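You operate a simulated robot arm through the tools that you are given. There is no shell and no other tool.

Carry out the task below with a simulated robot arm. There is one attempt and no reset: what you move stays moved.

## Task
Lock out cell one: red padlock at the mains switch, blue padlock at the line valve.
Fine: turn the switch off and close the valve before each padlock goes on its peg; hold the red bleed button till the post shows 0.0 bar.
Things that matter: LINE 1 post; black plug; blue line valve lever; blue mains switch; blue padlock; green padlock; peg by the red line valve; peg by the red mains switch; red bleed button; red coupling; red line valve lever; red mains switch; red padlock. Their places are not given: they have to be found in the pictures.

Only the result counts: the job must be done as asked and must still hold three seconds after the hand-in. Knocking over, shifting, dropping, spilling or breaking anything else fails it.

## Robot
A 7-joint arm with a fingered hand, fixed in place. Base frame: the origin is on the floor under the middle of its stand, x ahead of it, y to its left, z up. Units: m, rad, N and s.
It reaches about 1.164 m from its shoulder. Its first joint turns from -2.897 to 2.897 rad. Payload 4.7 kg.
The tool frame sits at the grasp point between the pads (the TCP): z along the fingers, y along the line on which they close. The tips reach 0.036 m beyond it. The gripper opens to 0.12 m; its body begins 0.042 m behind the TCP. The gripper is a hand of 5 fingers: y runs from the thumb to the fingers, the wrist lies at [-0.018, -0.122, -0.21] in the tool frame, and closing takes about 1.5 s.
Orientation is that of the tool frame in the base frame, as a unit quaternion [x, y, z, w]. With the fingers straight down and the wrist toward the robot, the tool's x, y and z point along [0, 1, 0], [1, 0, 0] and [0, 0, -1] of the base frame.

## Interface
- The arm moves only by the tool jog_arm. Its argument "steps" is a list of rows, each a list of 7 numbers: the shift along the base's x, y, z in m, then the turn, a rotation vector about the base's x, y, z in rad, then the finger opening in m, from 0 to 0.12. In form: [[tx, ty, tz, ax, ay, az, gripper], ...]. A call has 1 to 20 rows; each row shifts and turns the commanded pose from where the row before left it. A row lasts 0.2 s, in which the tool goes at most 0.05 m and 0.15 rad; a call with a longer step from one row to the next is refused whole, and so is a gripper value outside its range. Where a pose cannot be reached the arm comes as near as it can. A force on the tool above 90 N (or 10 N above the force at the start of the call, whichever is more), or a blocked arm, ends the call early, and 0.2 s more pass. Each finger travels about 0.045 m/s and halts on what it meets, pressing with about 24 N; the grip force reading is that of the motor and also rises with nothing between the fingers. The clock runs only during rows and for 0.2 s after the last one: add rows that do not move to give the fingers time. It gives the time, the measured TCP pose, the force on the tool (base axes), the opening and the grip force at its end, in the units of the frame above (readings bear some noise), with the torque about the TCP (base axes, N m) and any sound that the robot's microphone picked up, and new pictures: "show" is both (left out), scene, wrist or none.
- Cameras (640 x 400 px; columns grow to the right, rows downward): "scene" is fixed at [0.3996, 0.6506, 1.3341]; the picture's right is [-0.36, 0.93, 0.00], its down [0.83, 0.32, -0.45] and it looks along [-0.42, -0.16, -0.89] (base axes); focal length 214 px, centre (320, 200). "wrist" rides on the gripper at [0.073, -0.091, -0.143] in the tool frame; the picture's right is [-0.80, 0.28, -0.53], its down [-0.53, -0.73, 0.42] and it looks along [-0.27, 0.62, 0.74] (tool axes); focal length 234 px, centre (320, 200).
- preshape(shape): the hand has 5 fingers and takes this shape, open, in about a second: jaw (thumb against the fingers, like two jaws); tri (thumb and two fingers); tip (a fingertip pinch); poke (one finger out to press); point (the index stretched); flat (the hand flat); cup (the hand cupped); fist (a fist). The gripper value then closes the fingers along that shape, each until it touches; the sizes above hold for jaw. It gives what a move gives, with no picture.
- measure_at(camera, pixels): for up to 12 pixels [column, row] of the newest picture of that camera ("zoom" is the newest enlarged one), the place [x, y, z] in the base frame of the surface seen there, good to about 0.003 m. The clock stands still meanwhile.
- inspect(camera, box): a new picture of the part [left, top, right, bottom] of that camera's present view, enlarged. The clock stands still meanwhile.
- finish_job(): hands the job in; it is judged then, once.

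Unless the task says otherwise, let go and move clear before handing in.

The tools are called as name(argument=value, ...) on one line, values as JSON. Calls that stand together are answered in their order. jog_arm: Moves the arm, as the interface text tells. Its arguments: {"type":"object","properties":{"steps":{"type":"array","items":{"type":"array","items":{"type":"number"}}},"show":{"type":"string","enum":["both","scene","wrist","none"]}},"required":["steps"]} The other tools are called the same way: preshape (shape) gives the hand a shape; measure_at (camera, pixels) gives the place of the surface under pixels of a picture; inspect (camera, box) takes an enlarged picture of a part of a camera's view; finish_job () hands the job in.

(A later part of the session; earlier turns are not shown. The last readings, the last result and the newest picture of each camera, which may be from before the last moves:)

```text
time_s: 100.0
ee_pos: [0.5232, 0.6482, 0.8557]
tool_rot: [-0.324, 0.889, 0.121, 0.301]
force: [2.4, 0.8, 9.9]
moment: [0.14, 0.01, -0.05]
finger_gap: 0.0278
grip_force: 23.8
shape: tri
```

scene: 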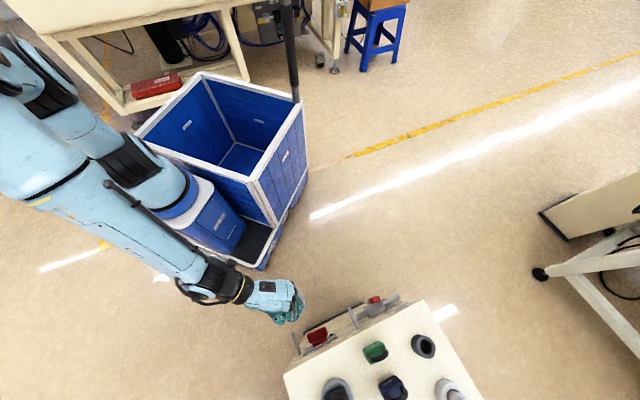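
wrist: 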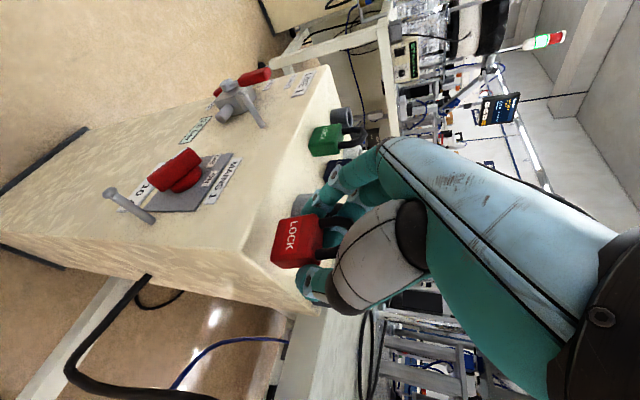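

Contact is made (~10 N). I release slowly and check.

jog_arm(steps=[[0, 0, 0.001, 0, 0, 0, 0.036], [0, 0, 0, 0, 0, 0, 0.045], [0, 0, 0, 0, 0, 0, 0.055], [0, 0, 0, 0, 0, 0, 0.06], [0, 0, 0, 0, 0, 0, 0.06]], show="wrist")

inspect(camera="wrist", box=[200, 180, 440, 360])

measure_at(camera="wrist", pixels=[[273.5, 256], [280.5, 222], [276, 240], [302, 262], [313, 220], [308, 240], [322, 254], [328, 222]])

```text
time_s: 101.2
ee_pos: [0.523, 0.6481, 0.8559]
tool_rot: [-0.324, 0.889, 0.12, 0.301]
force: [0.1, -0.5, 0.1]
moment: [0.0, -0.04, 0.0]
finger_gap: 0.0597
grip_force: 0.1
shape: tri
```

wrist: 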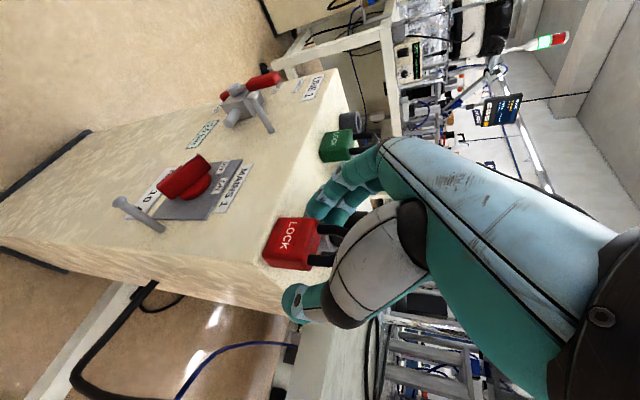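

```text
2.22 times, centred on (320, 270) of wrist
```

zoom: 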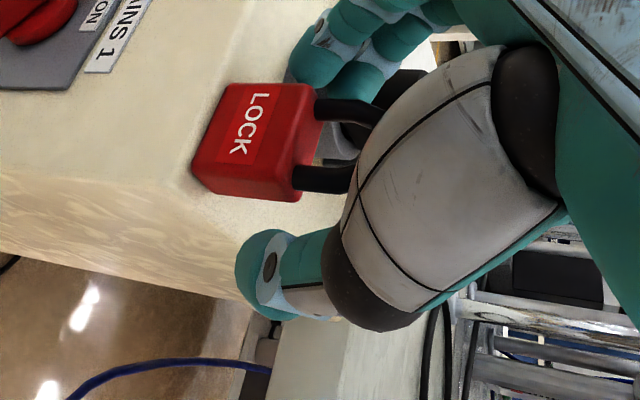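

```text
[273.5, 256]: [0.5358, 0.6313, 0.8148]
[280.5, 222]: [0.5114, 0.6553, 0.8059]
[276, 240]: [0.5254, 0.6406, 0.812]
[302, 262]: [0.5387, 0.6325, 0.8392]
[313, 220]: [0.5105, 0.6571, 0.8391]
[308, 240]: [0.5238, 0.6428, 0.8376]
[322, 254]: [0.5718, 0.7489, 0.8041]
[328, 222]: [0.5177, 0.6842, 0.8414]
```

The padlock stands with its front face at O≈-0.003, nearly square. I rotate the hand in place to ~27° tilt with matching yaw, TCP ~1 cm in front of the padlock's mid-plane, for a grip with both fingers on the body.

jog_arm(steps=[[0.0001, -0.0016, -0.001, -0.0453, 0.0453, 0.0383, 0.06], [0.0001, -0.0016, -0.002, -0.0453, 0.0453, 0.0383, 0.06], [0.0001, -0.0015, -0.003, -0.0453, 0.0453, 0.0383, 0.06], [0, 0, 0, 0, 0, 0, 0.06]], show="wrist")

inspect(camera="wrist", box=[200, 180, 440, 360])

inspect(camera="scene", box=[240, 310, 384, 400])

```text
time_s: 102.2
ee_pos: [0.5223, 0.6445, 0.8489]
tool_rot: [-0.386, 0.893, 0.099, 0.21]
force: [-0.4, 0.3, 0.2]
moment: [0.02, -0.01, -0.02]
finger_gap: 0.0597
grip_force: 0.0
shape: tri
```

wrist: 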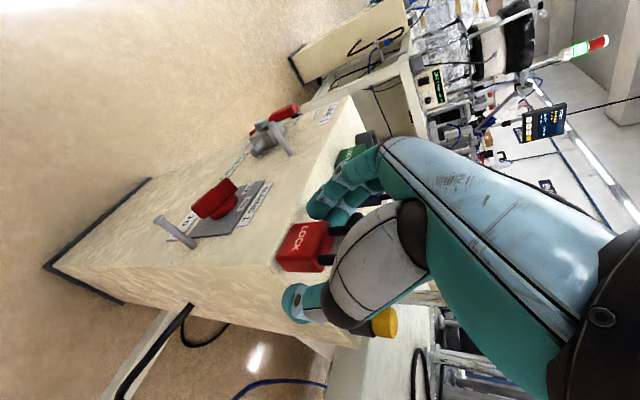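

```text
2.22 times, centred on (320, 270) of wrist
```

zoom: 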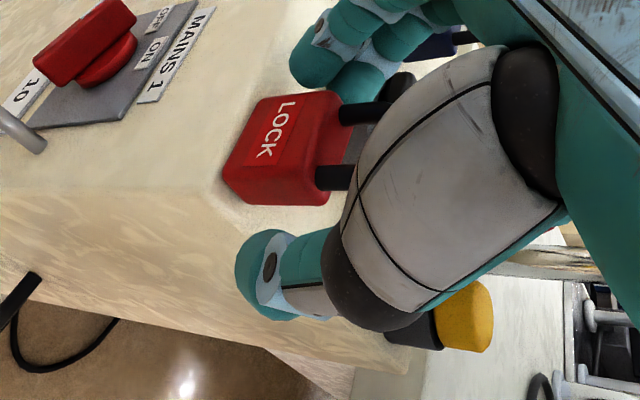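

```text
4.44 times, centred on (312, 355) of scene
```

zoom: 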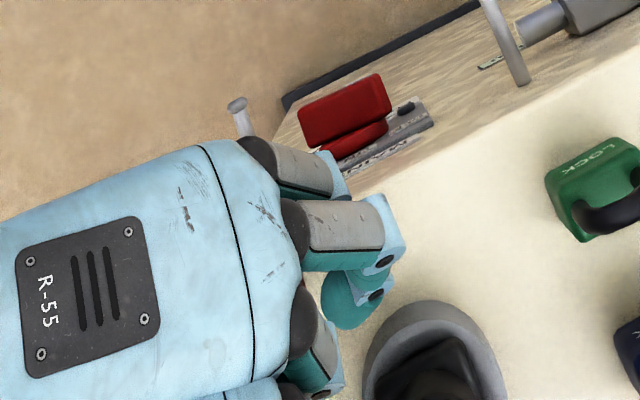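

Index and middle now line up with the front and rear halves of the left face. I close the grip.

jog_arm(steps=[[0, 0, 0, 0, 0, 0, 0.048], [0, 0, 0, 0, 0, 0, 0.04], [0, 0, 0, 0, 0, 0, 0.025], [0, 0, 0, 0, 0, 0, 0.0], [0, 0, 0, 0, 0, 0, 0.0], [0, 0, 0, 0, 0, 0, 0.0]], show="wrist")

inspect(camera="wrist", box=[200, 180, 440, 360])

```text
time_s: 103.6
ee_pos: [0.5229, 0.6434, 0.8495]
tool_rot: [-0.385, 0.893, 0.098, 0.21]
force: [0.4, -0.1, 0.6]
moment: [-0.04, 0.02, -0.04]
finger_gap: 0.0368
grip_force: 23.8
shape: tri
```

wrist: 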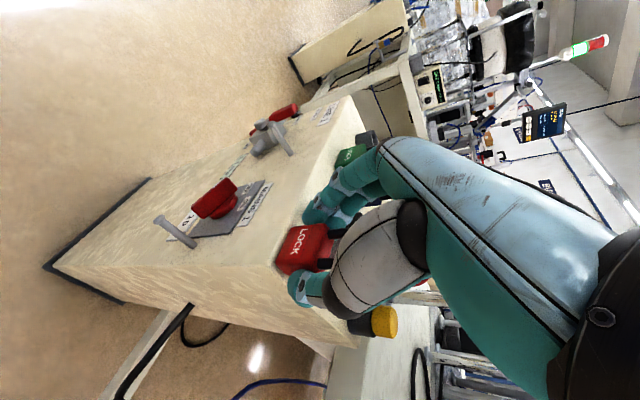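

```text
2.22 times, centred on (320, 270) of wrist
```

zoom: 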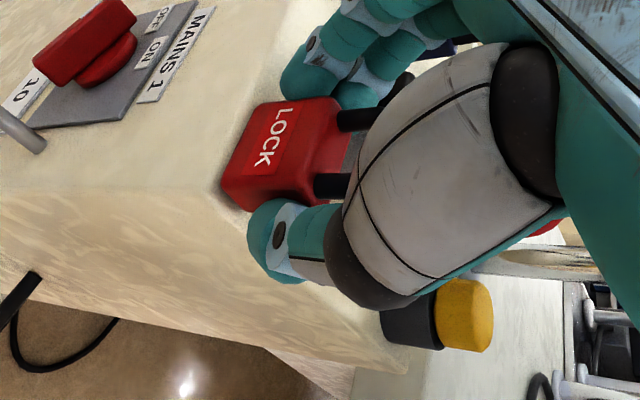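

Gap 0.037 like the first good grip, and the view through the shackle is clear of fingers. I lift and carry it outward, then down to the peg 2 standoff with tilt ~38°.

jog_arm(steps=[[0, 0, 0.008, 0, 0, 0, 0.0], [0, 0, 0.012, 0, 0, 0, 0.0], [0, 0, 0.01, 0, 0, 0, 0.0], [-0.0275, -0.0275, 0, 0, 0, 0, 0.0], [-0.0275, -0.0275, 0, 0, 0, 0, 0.0], [-0.0275, -0.0275, 0, 0, 0, 0, 0.0], [-0.0275, -0.0275, 0, 0, 0, 0, 0.0], [0, 0, 0, 0, 0, 0, 0.0]], show="wrist")

inspect(camera="wrist", box=[200, 180, 440, 360])

```text
time_s: 105.4
ee_pos: [0.4128, 0.5347, 0.8797]
tool_rot: [-0.385, 0.893, 0.098, 0.21]
force: [-0.5, -1.0, -1.0]
moment: [0.0, -0.01, 0.05]
finger_gap: 0.0367
grip_force: 24.0
shape: tri
```

wrist: 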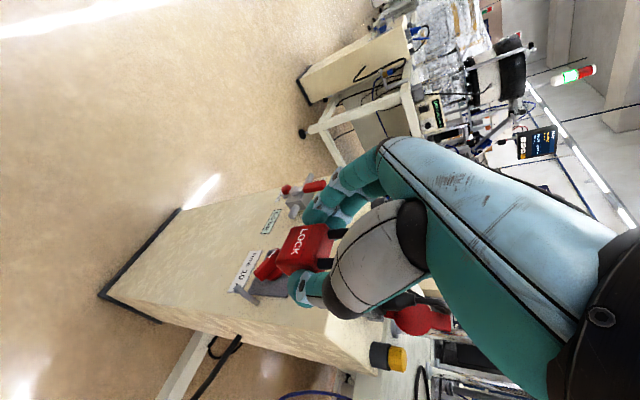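

```text
2.22 times, centred on (320, 270) of wrist
```

zoom: 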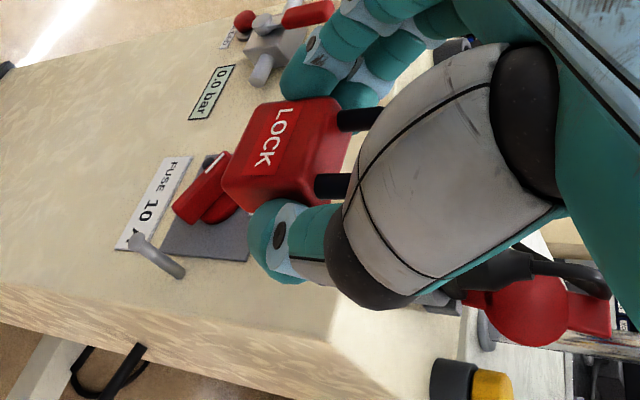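

The padlock is held by its body with the hole free. I move down to the peg 2 standoff (O≈0.11), tilting to ~38° and squaring the yaw.

jog_arm(steps=[[0.0045, 0.0054, -0.0368, 0.0232, -0.0232, -0.0058, 0.0], [0.0045, 0.0054, -0.0368, 0.0232, -0.0232, -0.0058, 0.0], [0.0045, 0.0054, -0.0368, 0.0232, -0.0232, -0.0058, 0.0], [0.0045, 0.0054, -0.0368, 0.0232, -0.0232, -0.0058, 0.0], [0.0045, 0.0054, -0.0368, 0.0232, -0.0232, -0.0058, 0.0], [0.0045, 0.0054, -0.0367, 0.0232, -0.0232, -0.0058, 0.0], [0, 0, 0, 0, 0, 0, 0.0]])

inspect(camera="wrist", box=[200, 160, 440, 340])

inspect(camera="scene", box=[250, 290, 346, 350])

```text
time_s: 107.0
ee_pos: [0.4404, 0.5663, 0.6581]
tool_rot: [-0.36, 0.874, 0.13, 0.3]
force: [0.7, -0.6, -1.0]
moment: [-0.03, 0.0, -0.01]
finger_gap: 0.0366
grip_force: 23.7
shape: tri
```

scene: 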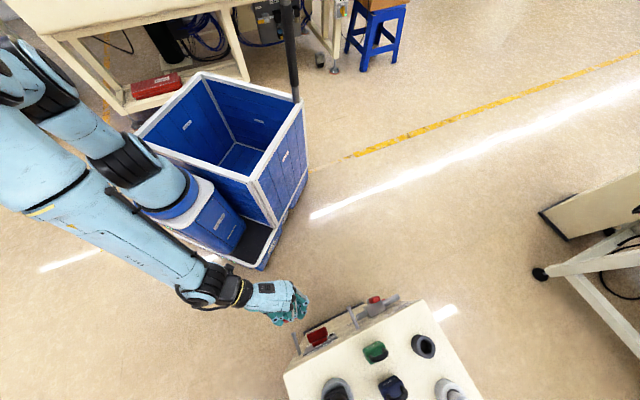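
wrist: 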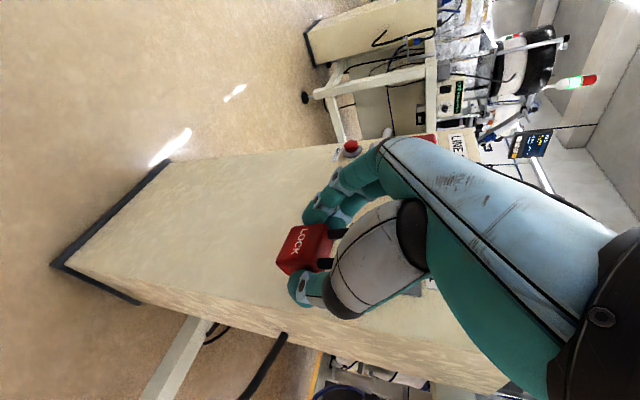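

```text
2.22 times, centred on (320, 250) of wrist
```

zoom: 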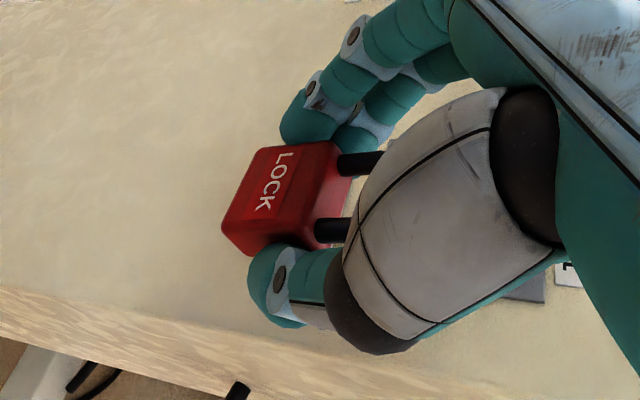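

```text
6.67 times, centred on (298, 320) of scene
```

zoom: 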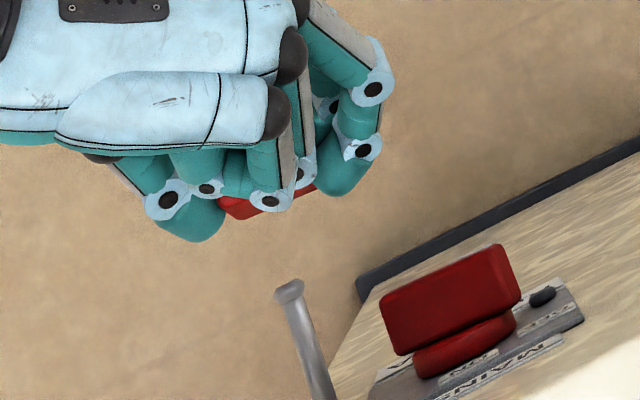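

Seen from above, the peg's axis extends right to the middle of the red body between the fingers. I measure the padlock in the wrist view for the final height/lateral check.

measure_at(camera="wrist", pixels=[[336, 234], [325, 263], [326, 245], [322, 252], [295, 246], [308, 230], [300, 264], [282, 258], [290, 228], [331, 236], [320, 262]])

measure_at(camera="scene", pixels=[[288, 320.5], [284, 321.5], [293, 318.8], [293.2, 333.3], [294.3, 337], [296, 343]])

```text
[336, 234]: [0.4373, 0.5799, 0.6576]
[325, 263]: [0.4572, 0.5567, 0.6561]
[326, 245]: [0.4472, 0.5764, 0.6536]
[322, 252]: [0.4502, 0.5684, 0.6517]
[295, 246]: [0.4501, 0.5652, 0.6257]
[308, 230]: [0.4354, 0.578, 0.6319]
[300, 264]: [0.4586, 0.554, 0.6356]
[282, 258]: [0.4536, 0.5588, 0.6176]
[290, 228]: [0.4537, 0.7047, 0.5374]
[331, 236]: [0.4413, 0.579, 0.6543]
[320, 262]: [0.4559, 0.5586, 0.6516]
```

```text
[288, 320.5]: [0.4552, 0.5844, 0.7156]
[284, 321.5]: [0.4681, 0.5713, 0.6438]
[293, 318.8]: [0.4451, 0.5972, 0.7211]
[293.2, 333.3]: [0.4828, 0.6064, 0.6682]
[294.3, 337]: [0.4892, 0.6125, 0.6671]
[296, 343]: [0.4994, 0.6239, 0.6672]
```

Hole centre ≈ (U −0.088, z 0.665) and peg ≈ (U −0.088, z 0.663): aligned within ~2 mm. I drop 2 mm and advance 4.5 cm to just before the peg head, then check.

jog_arm(steps=[[0.0106, 0.0106, -0.002, 0, 0, 0, 0.0], [0.0106, 0.0106, 0, 0, 0, 0, 0.0], [0.0106, 0.0106, 0, 0, 0, 0, 0.0], [0, 0, 0, 0, 0, 0, 0.0]], show="wrist")

inspect(camera="wrist", box=[240, 180, 400, 300])

inspect(camera="scene", box=[260, 300, 356, 360])

```text
time_s: 108.0
ee_pos: [0.4721, 0.5971, 0.6565]
tool_rot: [-0.36, 0.874, 0.129, 0.299]
force: [0.3, 0.0, -1.2]
moment: [-0.02, 0.01, 0.04]
finger_gap: 0.0366
grip_force: 23.9
shape: tri
```

wrist: 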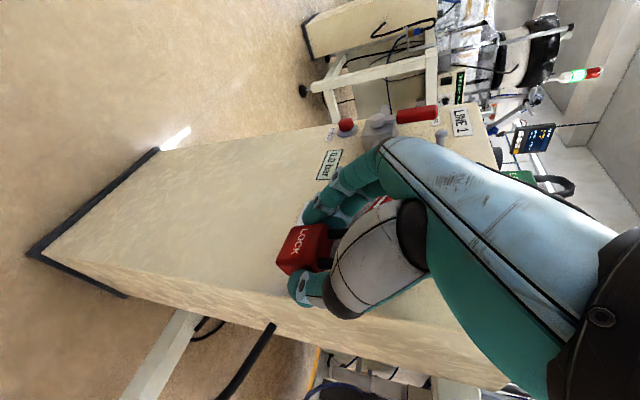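

```text
3.33 times, centred on (320, 240) of wrist
```

zoom: 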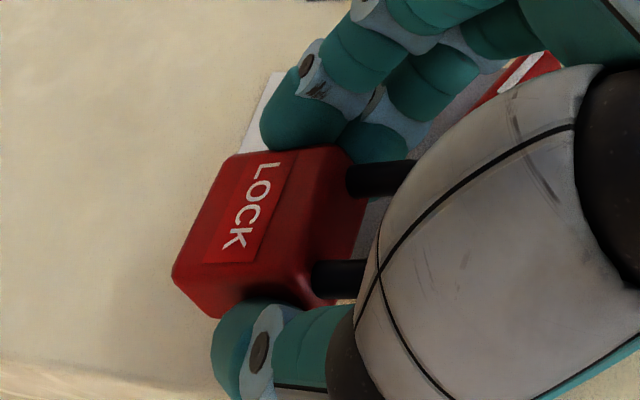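

```text
6.67 times, centred on (308, 330) of scene
```

zoom: 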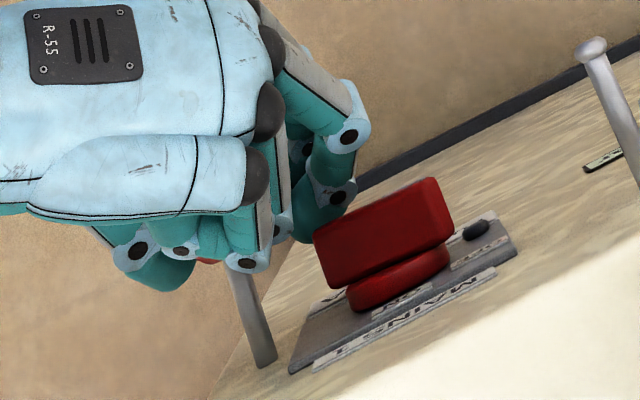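

No contact yet (TCP O≈0.066, hole ≈0.057). I advance in 4 mm steps, watching the force.

jog_arm(steps=[[0.0028, 0.0028, 0, 0, 0, 0, 0.0], [0.0028, 0.0028, 0, 0, 0, 0, 0.0], [0, 0, 0, 0, 0, 0, 0.0]], show="none")

inspect(camera="wrist", box=[260, 200, 380, 290])

```text
time_s: 108.8
ee_pos: [0.4771, 0.603, 0.6569]
tool_rot: [-0.361, 0.874, 0.13, 0.299]
force: [-0.2, 0.6, -0.9]
moment: [-0.01, -0.03, 0.01]
finger_gap: 0.0369
grip_force: 24.2
shape: tri
```

```text
4.44 times, centred on (320, 245) of wrist
```

zoom: 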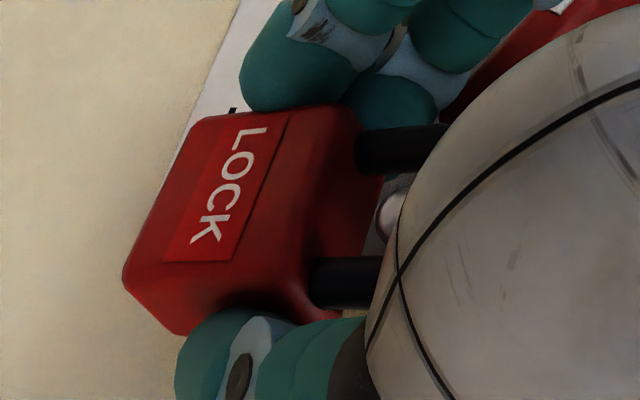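

The peg head is visible centred between the shackle legs (zoom 390,215) with no force. I continue inward.

jog_arm(steps=[[0.0028, 0.0028, 0, 0, 0, 0, 0.0], [0.0028, 0.0028, 0, 0, 0, 0, 0.0], [0, 0, 0, 0, 0, 0, 0.0]], show="none")

inspect(camera="wrist", box=[260, 200, 380, 290])

```text
time_s: 109.6
ee_pos: [0.4831, 0.6091, 0.6571]
tool_rot: [-0.362, 0.874, 0.128, 0.299]
force: [-5.5, -5.3, -2.9]
moment: [-0.08, -0.06, 0.28]
finger_gap: 0.0368
grip_force: 24.2
shape: tri
```

```text
4.44 times, centred on (320, 245) of wrist
```

zoom: 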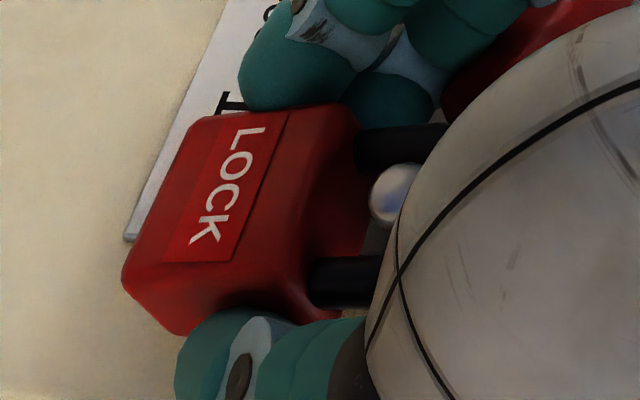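

Contact: ~7.6 N outward at TCP O≈0.050, though the peg head is nicely inside the shackle (zoom 395,195). A finger is probably touching the switch bar; I look from above and measure before going on.

inspect(camera="scene", box=[270, 305, 350, 355])

inspect(camera="wrist", box=[280, 130, 400, 230])

```text
8.00 times, centred on (310, 330) of scene
```

zoom: 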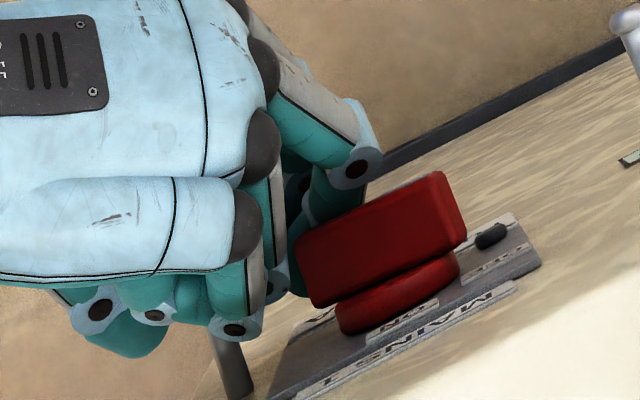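

```text
4.00 times, centred on (340, 180) of wrist
```

zoom: 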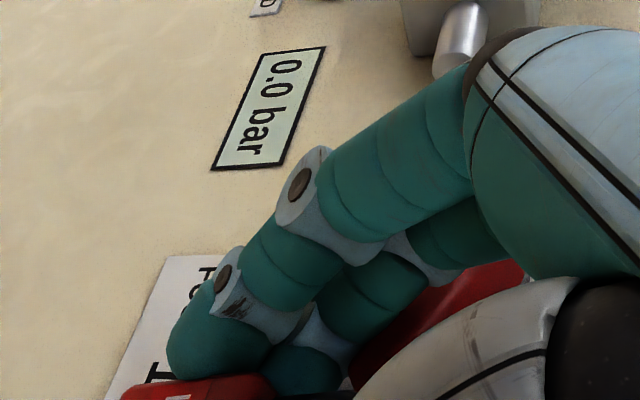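

The middle finger touches the end of the switch bar, while the peg head is already through the shackle. I back off 2 mm and yaw ~12° about the peg so the left fingers swing outward, clear of the bar.

jog_arm(steps=[[-0.0014, -0.0014, 0, 0, 0, 0, 0.0], [0.0007, -0.0007, 0, 0, 0, 0.07, 0.0], [0.0007, -0.0007, 0, 0, 0, 0.07, 0.0], [0.0007, -0.0007, 0, 0, 0, 0.07, 0.0], [0, 0, 0, 0, 0, 0, 0.0]], show="none")

inspect(camera="wrist", box=[260, 190, 380, 290])

inspect(camera="scene", box=[270, 305, 350, 355])

```text
time_s: 110.8
ee_pos: [0.4843, 0.6059, 0.658]
tool_rot: [-0.45, 0.831, 0.16, 0.284]
force: [-0.4, 0.0, -0.6]
moment: [0.0, 0.02, 0.01]
finger_gap: 0.0366
grip_force: 24.6
shape: tri
```

```text
4.00 times, centred on (320, 240) of wrist
```

zoom: 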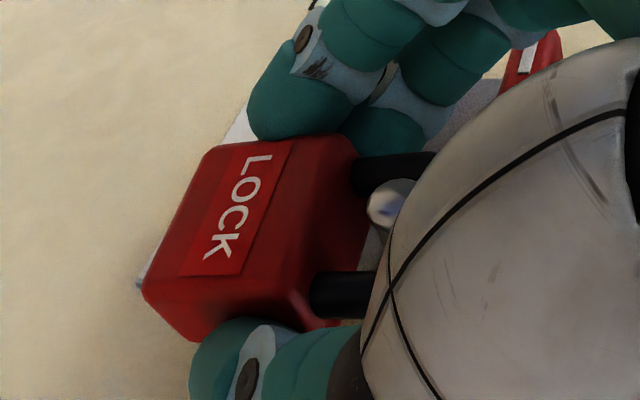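

```text
8.00 times, centred on (310, 330) of scene
```

zoom: 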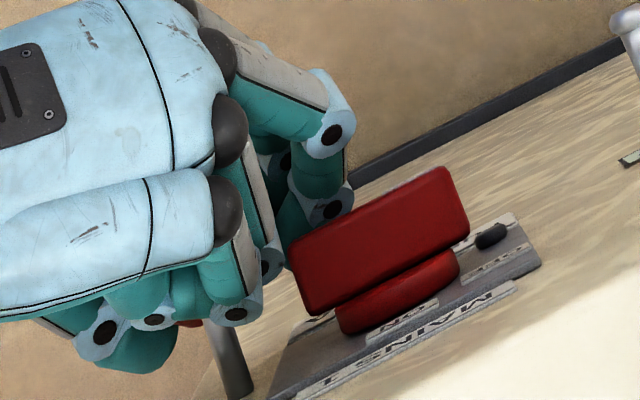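

Free of contact again, and the peg head sits within the shackle opening (zoom 390,203). I push in 8 mm more in small steps.

jog_arm(steps=[[0.0021, 0.0021, 0, 0, 0, 0, 0.0], [0.0021, 0.0021, 0, 0, 0, 0, 0.0], [0, 0, 0, 0, 0, 0, 0.0]], show="none")

jog_arm(steps=[[0.0017, 0.0017, 0, 0, 0, 0, 0.0], [0, 0, 0, 0, 0, 0, 0.0]], show="none")

inspect(camera="wrist", box=[260, 190, 380, 290])

inspect(camera="scene", box=[270, 305, 350, 355])

```text
time_s: 111.6
ee_pos: [0.4885, 0.61, 0.6562]
tool_rot: [-0.45, 0.831, 0.16, 0.285]
force: [-0.1, -0.1, -1.7]
moment: [-0.01, 0.03, 0.07]
finger_gap: 0.0364
grip_force: 24.1
shape: tri
```

```text
time_s: 112.2
ee_pos: [0.4904, 0.6119, 0.6565]
tool_rot: [-0.449, 0.832, 0.16, 0.285]
force: [0.8, 0.2, -0.1]
moment: [0.0, 0.03, 0.02]
finger_gap: 0.0364
grip_force: 24.2
shape: tri
```

```text
4.00 times, centred on (320, 240) of wrist
```

zoom: 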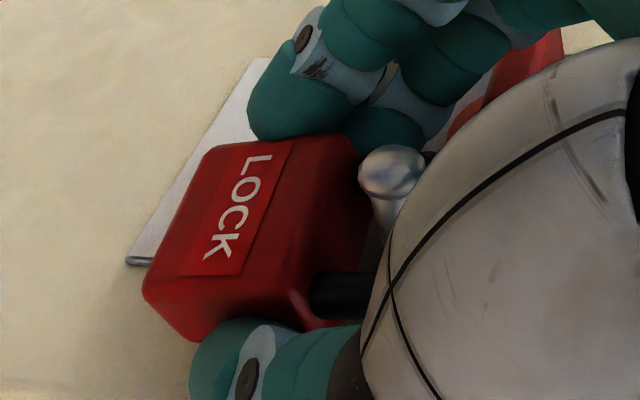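

```text
8.00 times, centred on (310, 330) of scene
```

zoom: 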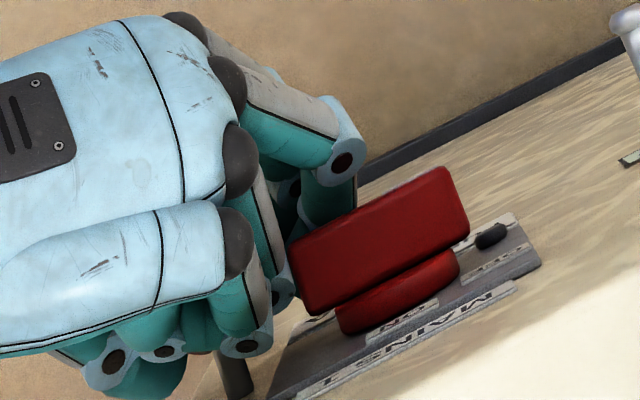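

The peg now visibly passes through the shackle with its head outside (zoom 390,175) and no force. I lower ~7 mm so the shackle bar rests nearly on the peg before letting go.

jog_arm(steps=[[0, 0, -0.003, 0, 0, 0, 0.0], [0, 0, -0.003, 0, 0, 0, 0.0], [0, 0, 0, 0, 0, 0, 0.0]], show="none")

jog_arm(steps=[[0, 0, -0.002, 0, 0, 0, 0.0], [0, 0, 0, 0, 0, 0, 0.0]], show="none")

inspect(camera="wrist", box=[260, 190, 380, 290])

```text
time_s: 113.0
ee_pos: [0.4898, 0.6122, 0.6514]
tool_rot: [-0.45, 0.832, 0.16, 0.284]
force: [0.3, 0.2, 0.1]
moment: [-0.03, 0.02, 0.0]
finger_gap: 0.0366
grip_force: 24.1
shape: tri
```

```text
time_s: 113.6
ee_pos: [0.4896, 0.6119, 0.6495]
tool_rot: [-0.451, 0.831, 0.161, 0.285]
force: [-0.7, -2.7, 8.7]
moment: [0.08, -0.04, -0.02]
finger_gap: 0.0372
grip_force: 24.1
shape: tri
```

```text
4.00 times, centred on (320, 240) of wrist
```

zoom: 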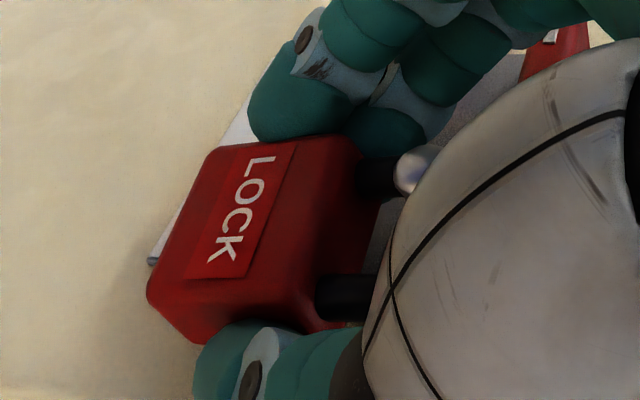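

The shackle bar rests on the peg (+8.7 N). I relax 1 mm up and open the fingers gently.

jog_arm(steps=[[0, 0, 0.001, 0, 0, 0, 0.03], [0, 0, 0, 0, 0, 0, 0.04], [0, 0, 0, 0, 0, 0, 0.046], [0, 0, 0, 0, 0, 0, 0.052], [0, 0, 0, 0, 0, 0, 0.052], [0, 0, 0, 0, 0, 0, 0.052]], show="wrist")

inspect(camera="wrist", box=[260, 190, 380, 290])

```text
time_s: 115.0
ee_pos: [0.49, 0.6112, 0.65]
tool_rot: [-0.45, 0.831, 0.161, 0.284]
force: [-0.3, -0.8, 0.9]
moment: [0.1, 0.04, 0.02]
finger_gap: 0.0515
grip_force: 0.1
shape: tri
```

wrist: 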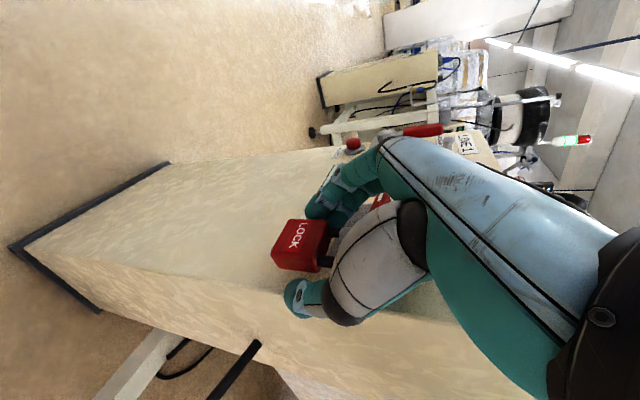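

```text
4.00 times, centred on (320, 240) of wrist
```

zoom: 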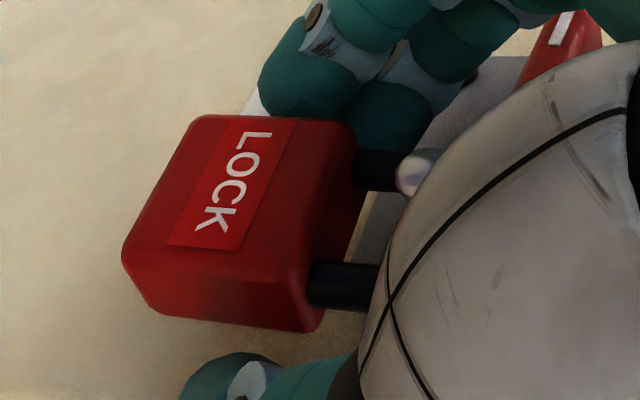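

The padlock hangs on the peg by itself. I withdraw slowly straight outward and check.

jog_arm(steps=[[-0.004, -0.004, 0, 0, 0, 0, 0.056], [-0.005, -0.005, 0, 0, 0, 0, 0.056], [-0.006, -0.006, 0, 0, 0, 0, 0.056], [0, 0, 0, 0, 0, 0, 0.056]], show="wrist")

inspect(camera="wrist", box=[240, 170, 400, 300])

inspect(camera="scene", box=[260, 300, 356, 360])

```text
time_s: 116.0
ee_pos: [0.475, 0.5969, 0.6507]
tool_rot: [-0.45, 0.832, 0.16, 0.284]
force: [0.6, -0.2, 0.3]
moment: [0.02, 0.0, 0.02]
finger_gap: 0.0556
grip_force: 0.2
shape: tri
```

wrist: 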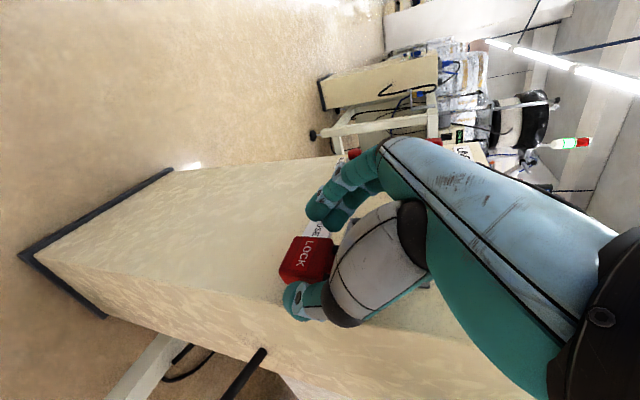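

```text
3.08 times, centred on (320, 235) of wrist
```

zoom: 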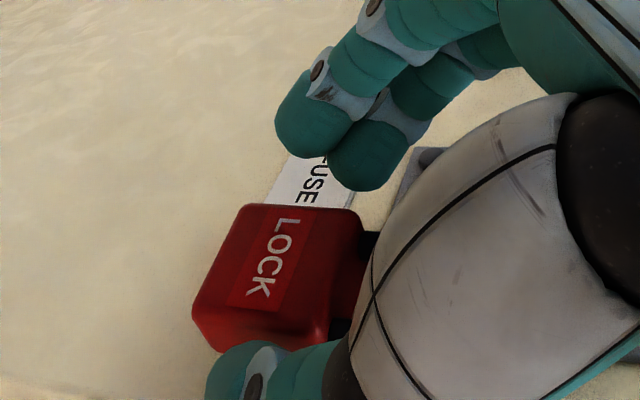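

```text
6.67 times, centred on (308, 330) of scene
```

zoom: 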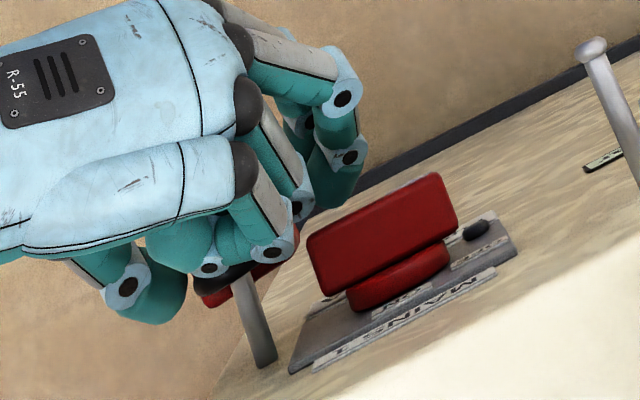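

The shift in the picture matches a stationary padlock with the hand moving away. I measure where the shackle sits on the peg.

measure_at(camera="scene", pixels=[[292.5, 341], [294.5, 340], [292.5, 344.5], [300, 341.5], [297, 347], [298.5, 352], [296, 343]])

measure_at(camera="wrist", pixels=[[334, 247], [328, 275], [308, 256], [300, 245], [292, 272], [318, 245], [310, 280]])

```text
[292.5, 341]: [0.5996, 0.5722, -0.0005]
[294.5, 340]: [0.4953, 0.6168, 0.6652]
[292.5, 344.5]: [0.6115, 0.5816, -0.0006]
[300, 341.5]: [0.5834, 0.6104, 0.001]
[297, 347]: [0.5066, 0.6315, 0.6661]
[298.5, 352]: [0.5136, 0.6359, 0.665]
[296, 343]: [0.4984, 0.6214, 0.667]
```

```text
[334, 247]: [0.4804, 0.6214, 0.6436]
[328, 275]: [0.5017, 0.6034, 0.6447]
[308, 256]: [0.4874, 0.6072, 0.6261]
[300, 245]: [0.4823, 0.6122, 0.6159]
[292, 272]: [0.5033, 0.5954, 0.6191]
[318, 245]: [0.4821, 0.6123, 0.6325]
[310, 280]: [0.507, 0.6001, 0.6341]
```

The padlock hangs upright with its shackle at O≈0.038, about 8 mm inside the peg's head. I withdraw fully and view it.

jog_arm(steps=[[-0.008, -0.008, 0, 0, 0, 0, 0.056], [-0.012, -0.012, 0, 0, 0, 0, 0.06], [-0.02, -0.02, 0, 0, 0, 0, 0.06], [-0.025, -0.025, 0.01, 0, 0, 0, 0.06], [-0.025, -0.025, 0.03, 0, 0, 0, 0.06], [0, 0, 0.03, 0, 0, 0, 0.06]])

inspect(camera="scene", box=[260, 300, 356, 360])

inspect(camera="wrist", box=[200, 160, 360, 300])

```text
time_s: 117.4
ee_pos: [0.3839, 0.5069, 0.7202]
tool_rot: [-0.451, 0.831, 0.16, 0.285]
force: [0.4, 0.2, 0.0]
moment: [-0.02, 0.01, 0.02]
finger_gap: 0.0594
grip_force: 0.1
shape: tri
```

scene: 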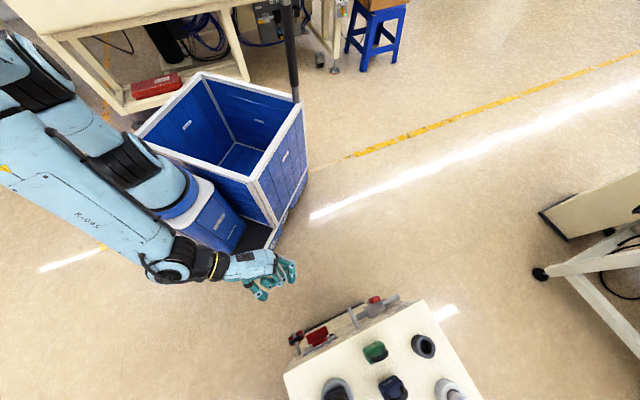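
wrist: 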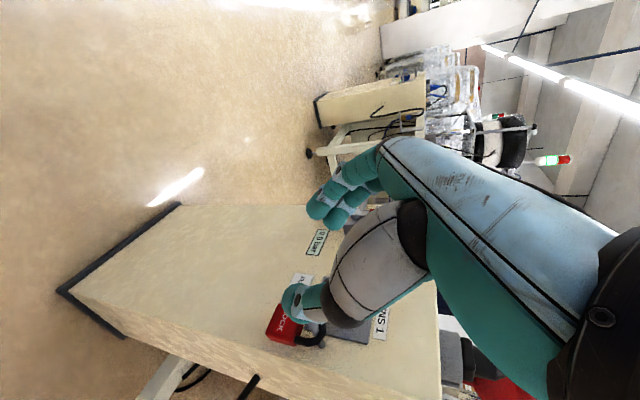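

```text
6.67 times, centred on (308, 330) of scene
```

zoom: 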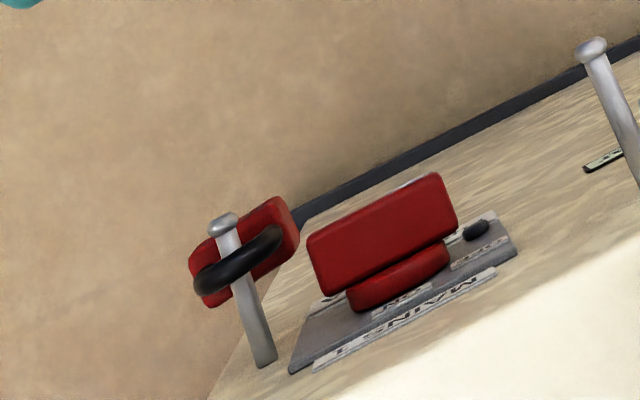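

```text
2.86 times, centred on (280, 230) of wrist
```

zoom: 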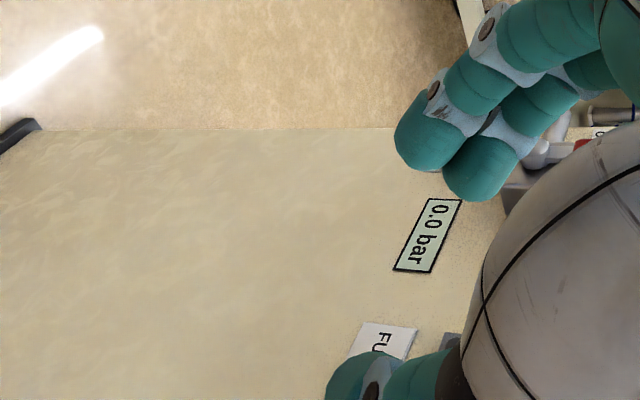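

The red padlock hangs securely on the mains peg, with the switch still at OFF. Next is the blue one: I raise the hand, restore yaw, set ~23° tilt and go over the blue padlock to look.

jog_arm(steps=[[0, 0, 0.044, -0.0368, 0.0368, -0.042, 0.06], [0, 0, 0.044, -0.0368, 0.0368, -0.042, 0.06], [0, 0, 0.044, -0.0368, 0.0368, -0.042, 0.06], [0, 0, 0.044, -0.0368, 0.0368, -0.042, 0.06], [0, 0, 0.044, -0.0368, 0.0368, -0.042, 0.06], [0.0093, 0.0408, 0, 0, 0, 0, 0.055], [0.0093, 0.0408, 0, 0, 0, 0, 0.055], [0.0093, 0.0408, 0, 0, 0, 0, 0.055], [0.0093, 0.0408, 0, 0, 0, 0, 0.055], [0.0093, 0.0408, 0, 0, 0, 0, 0.055], [0.0093, 0.0408, 0, 0, 0, 0, 0.055], [0.0093, 0.0408, 0, 0, 0, 0, 0.055], [0, 0, 0, 0, 0, 0, 0.055]])

inspect(camera="wrist", box=[150, 160, 390, 340])

```text
time_s: 120.2
ee_pos: [0.4489, 0.7911, 0.9376]
tool_rot: [-0.368, 0.908, 0.093, 0.18]
force: [0.1, 0.1, 0.8]
moment: [0.01, -0.02, -0.01]
finger_gap: 0.0554
grip_force: 0.0
shape: tri
```

scene: 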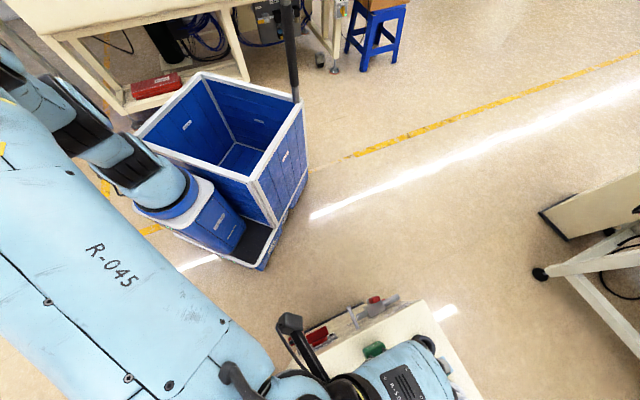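
wrist: 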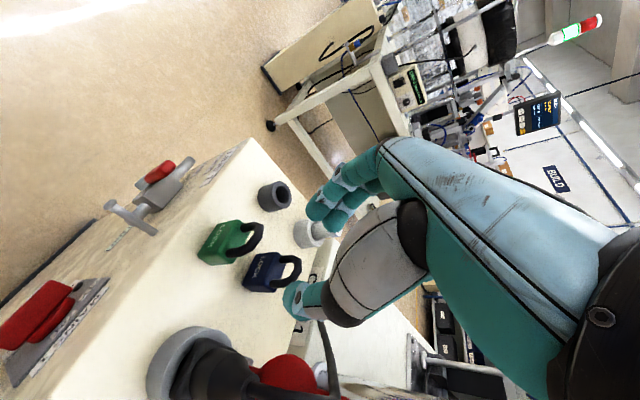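

```text
2.22 times, centred on (270, 250) of wrist
```

zoom: 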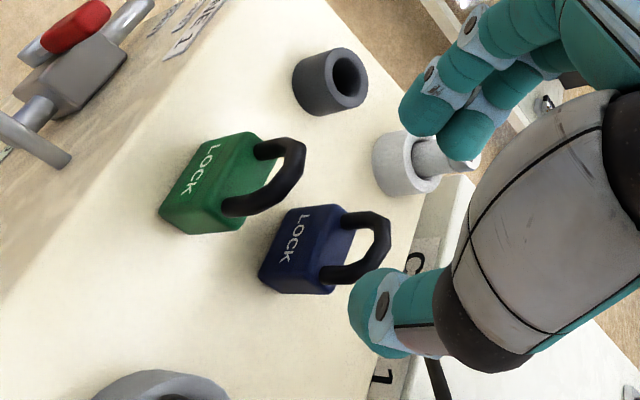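

The view shows blue at zoom (305,250) with green 6 cm in front. I measure blue's faces and shackle.

measure_at(camera="zoom", pixels=[[292, 245], [305, 212], [266, 275], [320, 288], [336, 212], [345, 222], [332, 275], [385, 232], [355, 272], [315, 250], [270, 210], [265, 150]])

```text
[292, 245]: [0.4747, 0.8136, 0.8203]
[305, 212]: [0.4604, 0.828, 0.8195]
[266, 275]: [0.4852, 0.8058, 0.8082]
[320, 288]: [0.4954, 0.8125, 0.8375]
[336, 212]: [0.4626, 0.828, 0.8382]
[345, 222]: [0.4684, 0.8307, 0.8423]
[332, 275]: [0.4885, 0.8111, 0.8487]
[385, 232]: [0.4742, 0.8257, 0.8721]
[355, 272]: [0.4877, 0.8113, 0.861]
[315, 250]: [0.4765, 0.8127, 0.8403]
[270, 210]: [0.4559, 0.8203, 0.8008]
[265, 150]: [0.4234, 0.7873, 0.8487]
```

Blue is centred at U≈-0.242, O≈-0.0985, yaw ≈2°. I move over it and descend to z≈0.875, then check.

jog_arm(steps=[[0.0119, 0.012, 0, 0, 0, 0.017, 0.055], [0.0119, 0.0119, 0, 0, 0, 0.017, 0.055], [0, 0, -0.022, 0, 0, 0, 0.055], [0, 0, -0.021, 0, 0, 0, 0.055], [0, 0, -0.02, 0, 0, 0, 0.055], [0, 0, 0, 0, 0, 0, 0.055]], show="wrist")

inspect(camera="wrist", box=[200, 160, 440, 340])

```text
time_s: 121.6
ee_pos: [0.4749, 0.8153, 0.8763]
tool_rot: [-0.384, 0.901, 0.096, 0.178]
force: [0.6, -0.9, -1.0]
moment: [0.02, 0.02, 0.04]
finger_gap: 0.0552
grip_force: 0.1
shape: tri
```

wrist: 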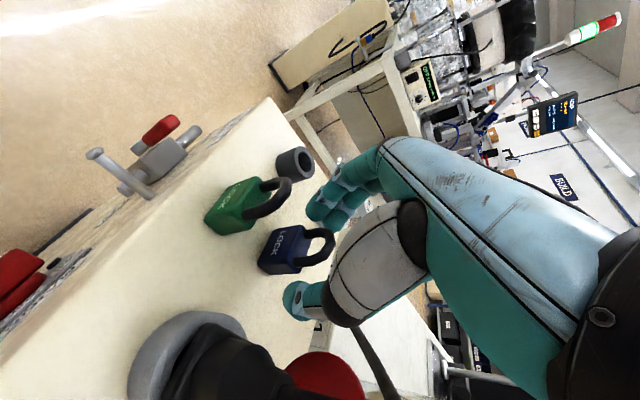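

```text
2.22 times, centred on (320, 250) of wrist
```

zoom: 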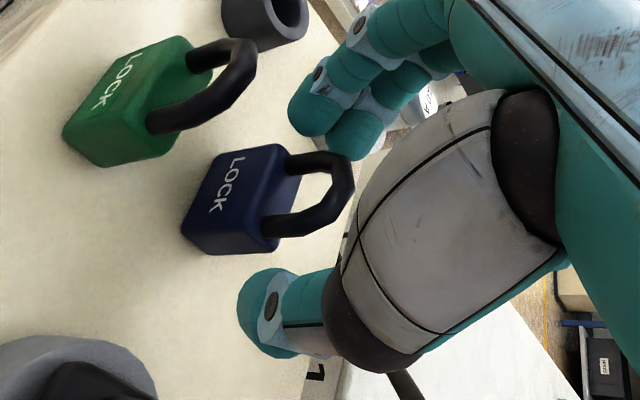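

The layout matches the good red grip. A small correction and I lower to z≈0.85, then close.

jog_arm(steps=[[-0.0022, -0.0004, -0.009, 0, 0, 0, 0.055], [0, 0, -0.009, 0, 0, 0, 0.055], [0, 0, -0.008, 0, 0, 0, 0.055], [0, 0, 0, 0, 0, 0, 0.055]], show="wrist")

inspect(camera="wrist", box=[200, 160, 440, 340])

```text
time_s: 122.6
ee_pos: [0.4717, 0.8179, 0.8519]
tool_rot: [-0.383, 0.902, 0.096, 0.178]
force: [-0.5, 1.1, 0.1]
moment: [0.02, 0.0, -0.01]
finger_gap: 0.0555
grip_force: 0.0
shape: tri
```

wrist: 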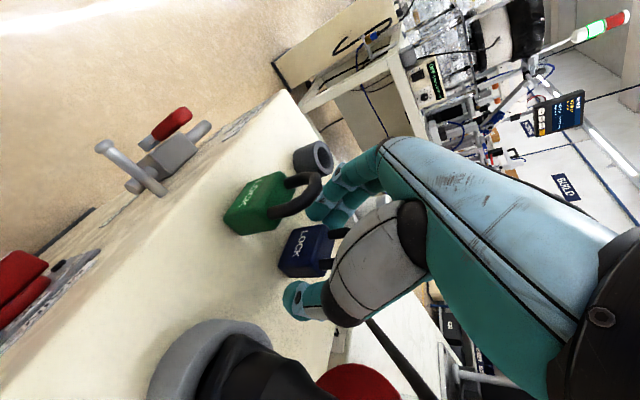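

```text
2.22 times, centred on (320, 250) of wrist
```

zoom: 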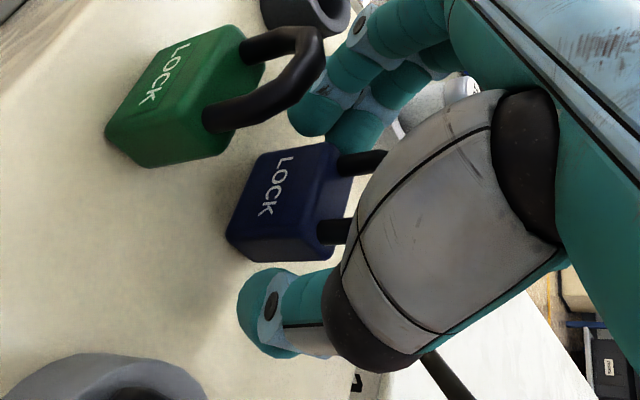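

No contact; blue lies between fingers and thumb. I close the grip.

jog_arm(steps=[[0, 0, 0, 0, 0, 0, 0.047], [0, 0, 0, 0, 0, 0, 0.04], [0, 0, 0, 0, 0, 0, 0.025], [0, 0, 0, 0, 0, 0, 0.0], [0, 0, 0, 0, 0, 0, 0.0], [0, 0, 0, 0, 0, 0, 0.0]], show="wrist")

inspect(camera="wrist", box=[200, 160, 440, 340])

```text
time_s: 124.0
ee_pos: [0.471, 0.8161, 0.8496]
tool_rot: [-0.383, 0.901, 0.097, 0.179]
force: [0.8, -0.3, 0.3]
moment: [-0.01, -0.02, 0.01]
finger_gap: 0.0367
grip_force: 23.7
shape: tri
```

wrist: 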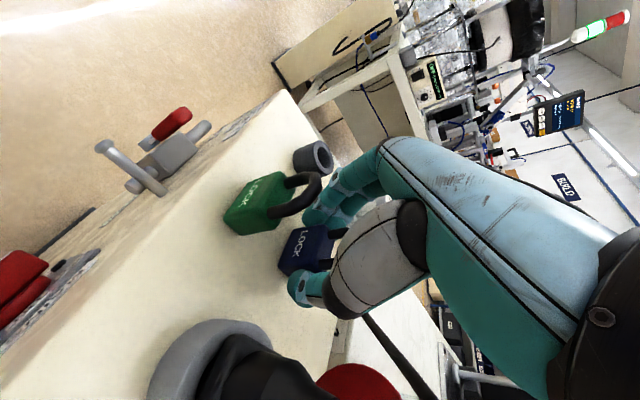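

```text
2.22 times, centred on (320, 250) of wrist
```

zoom: 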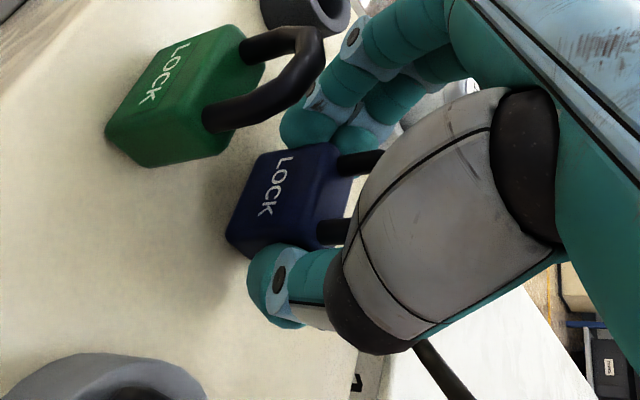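

Body grip again (gap 0.037). I lift 11 cm straight up, then carry it outward over green to the front.

jog_arm(steps=[[0, 0, 0.008, 0, 0, 0, 0.0], [0, 0, 0.012, 0, 0, 0, 0.0], [0, 0, 0.03, 0, 0, 0, 0.0], [0, 0, 0.03, 0, 0, 0, 0.0], [0, 0, 0.035, 0, 0, 0, 0.0], [-0.0265, -0.0265, 0, 0, 0, 0, 0.0], [-0.0265, -0.0265, 0, 0, 0, 0, 0.0], [-0.0265, -0.0265, 0, 0, 0, 0, 0.0], [-0.0265, -0.0265, 0, 0, 0, 0, 0.0], [-0.0265, -0.0265, 0, 0, 0, 0, 0.0], [-0.0265, -0.0265, 0, 0, 0, 0, 0.0], [-0.0265, -0.0265, 0, 0, 0, 0, 0.0], [0, 0, 0, 0, 0, 0, 0.0]])

inspect(camera="wrist", box=[200, 160, 440, 340])

```text
time_s: 126.8
ee_pos: [0.2872, 0.6268, 0.9687]
tool_rot: [-0.384, 0.901, 0.097, 0.179]
force: [-0.3, 0.0, -1.0]
moment: [-0.04, -0.01, 0.0]
finger_gap: 0.0366
grip_force: 24.0
shape: tri
```

scene: 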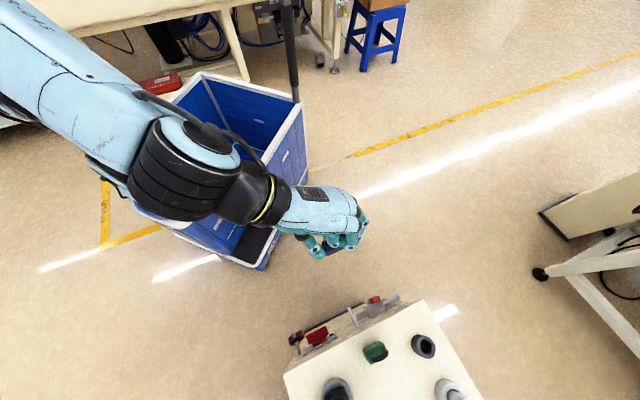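
wrist: 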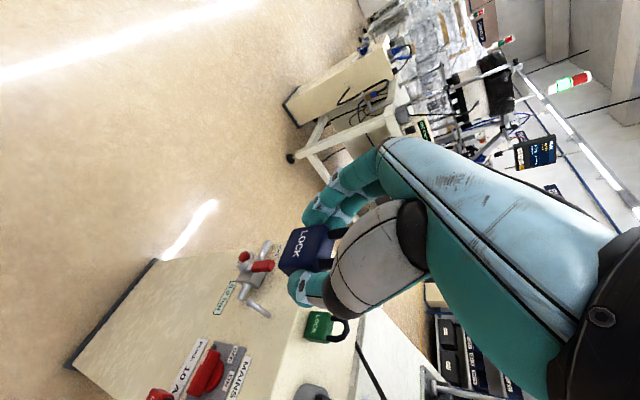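

```text
2.22 times, centred on (320, 250) of wrist
```

zoom: 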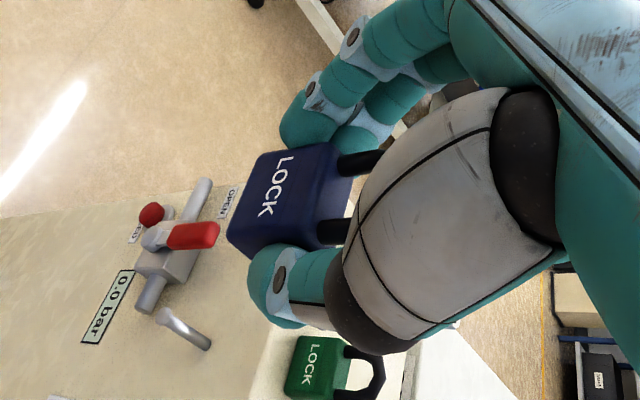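

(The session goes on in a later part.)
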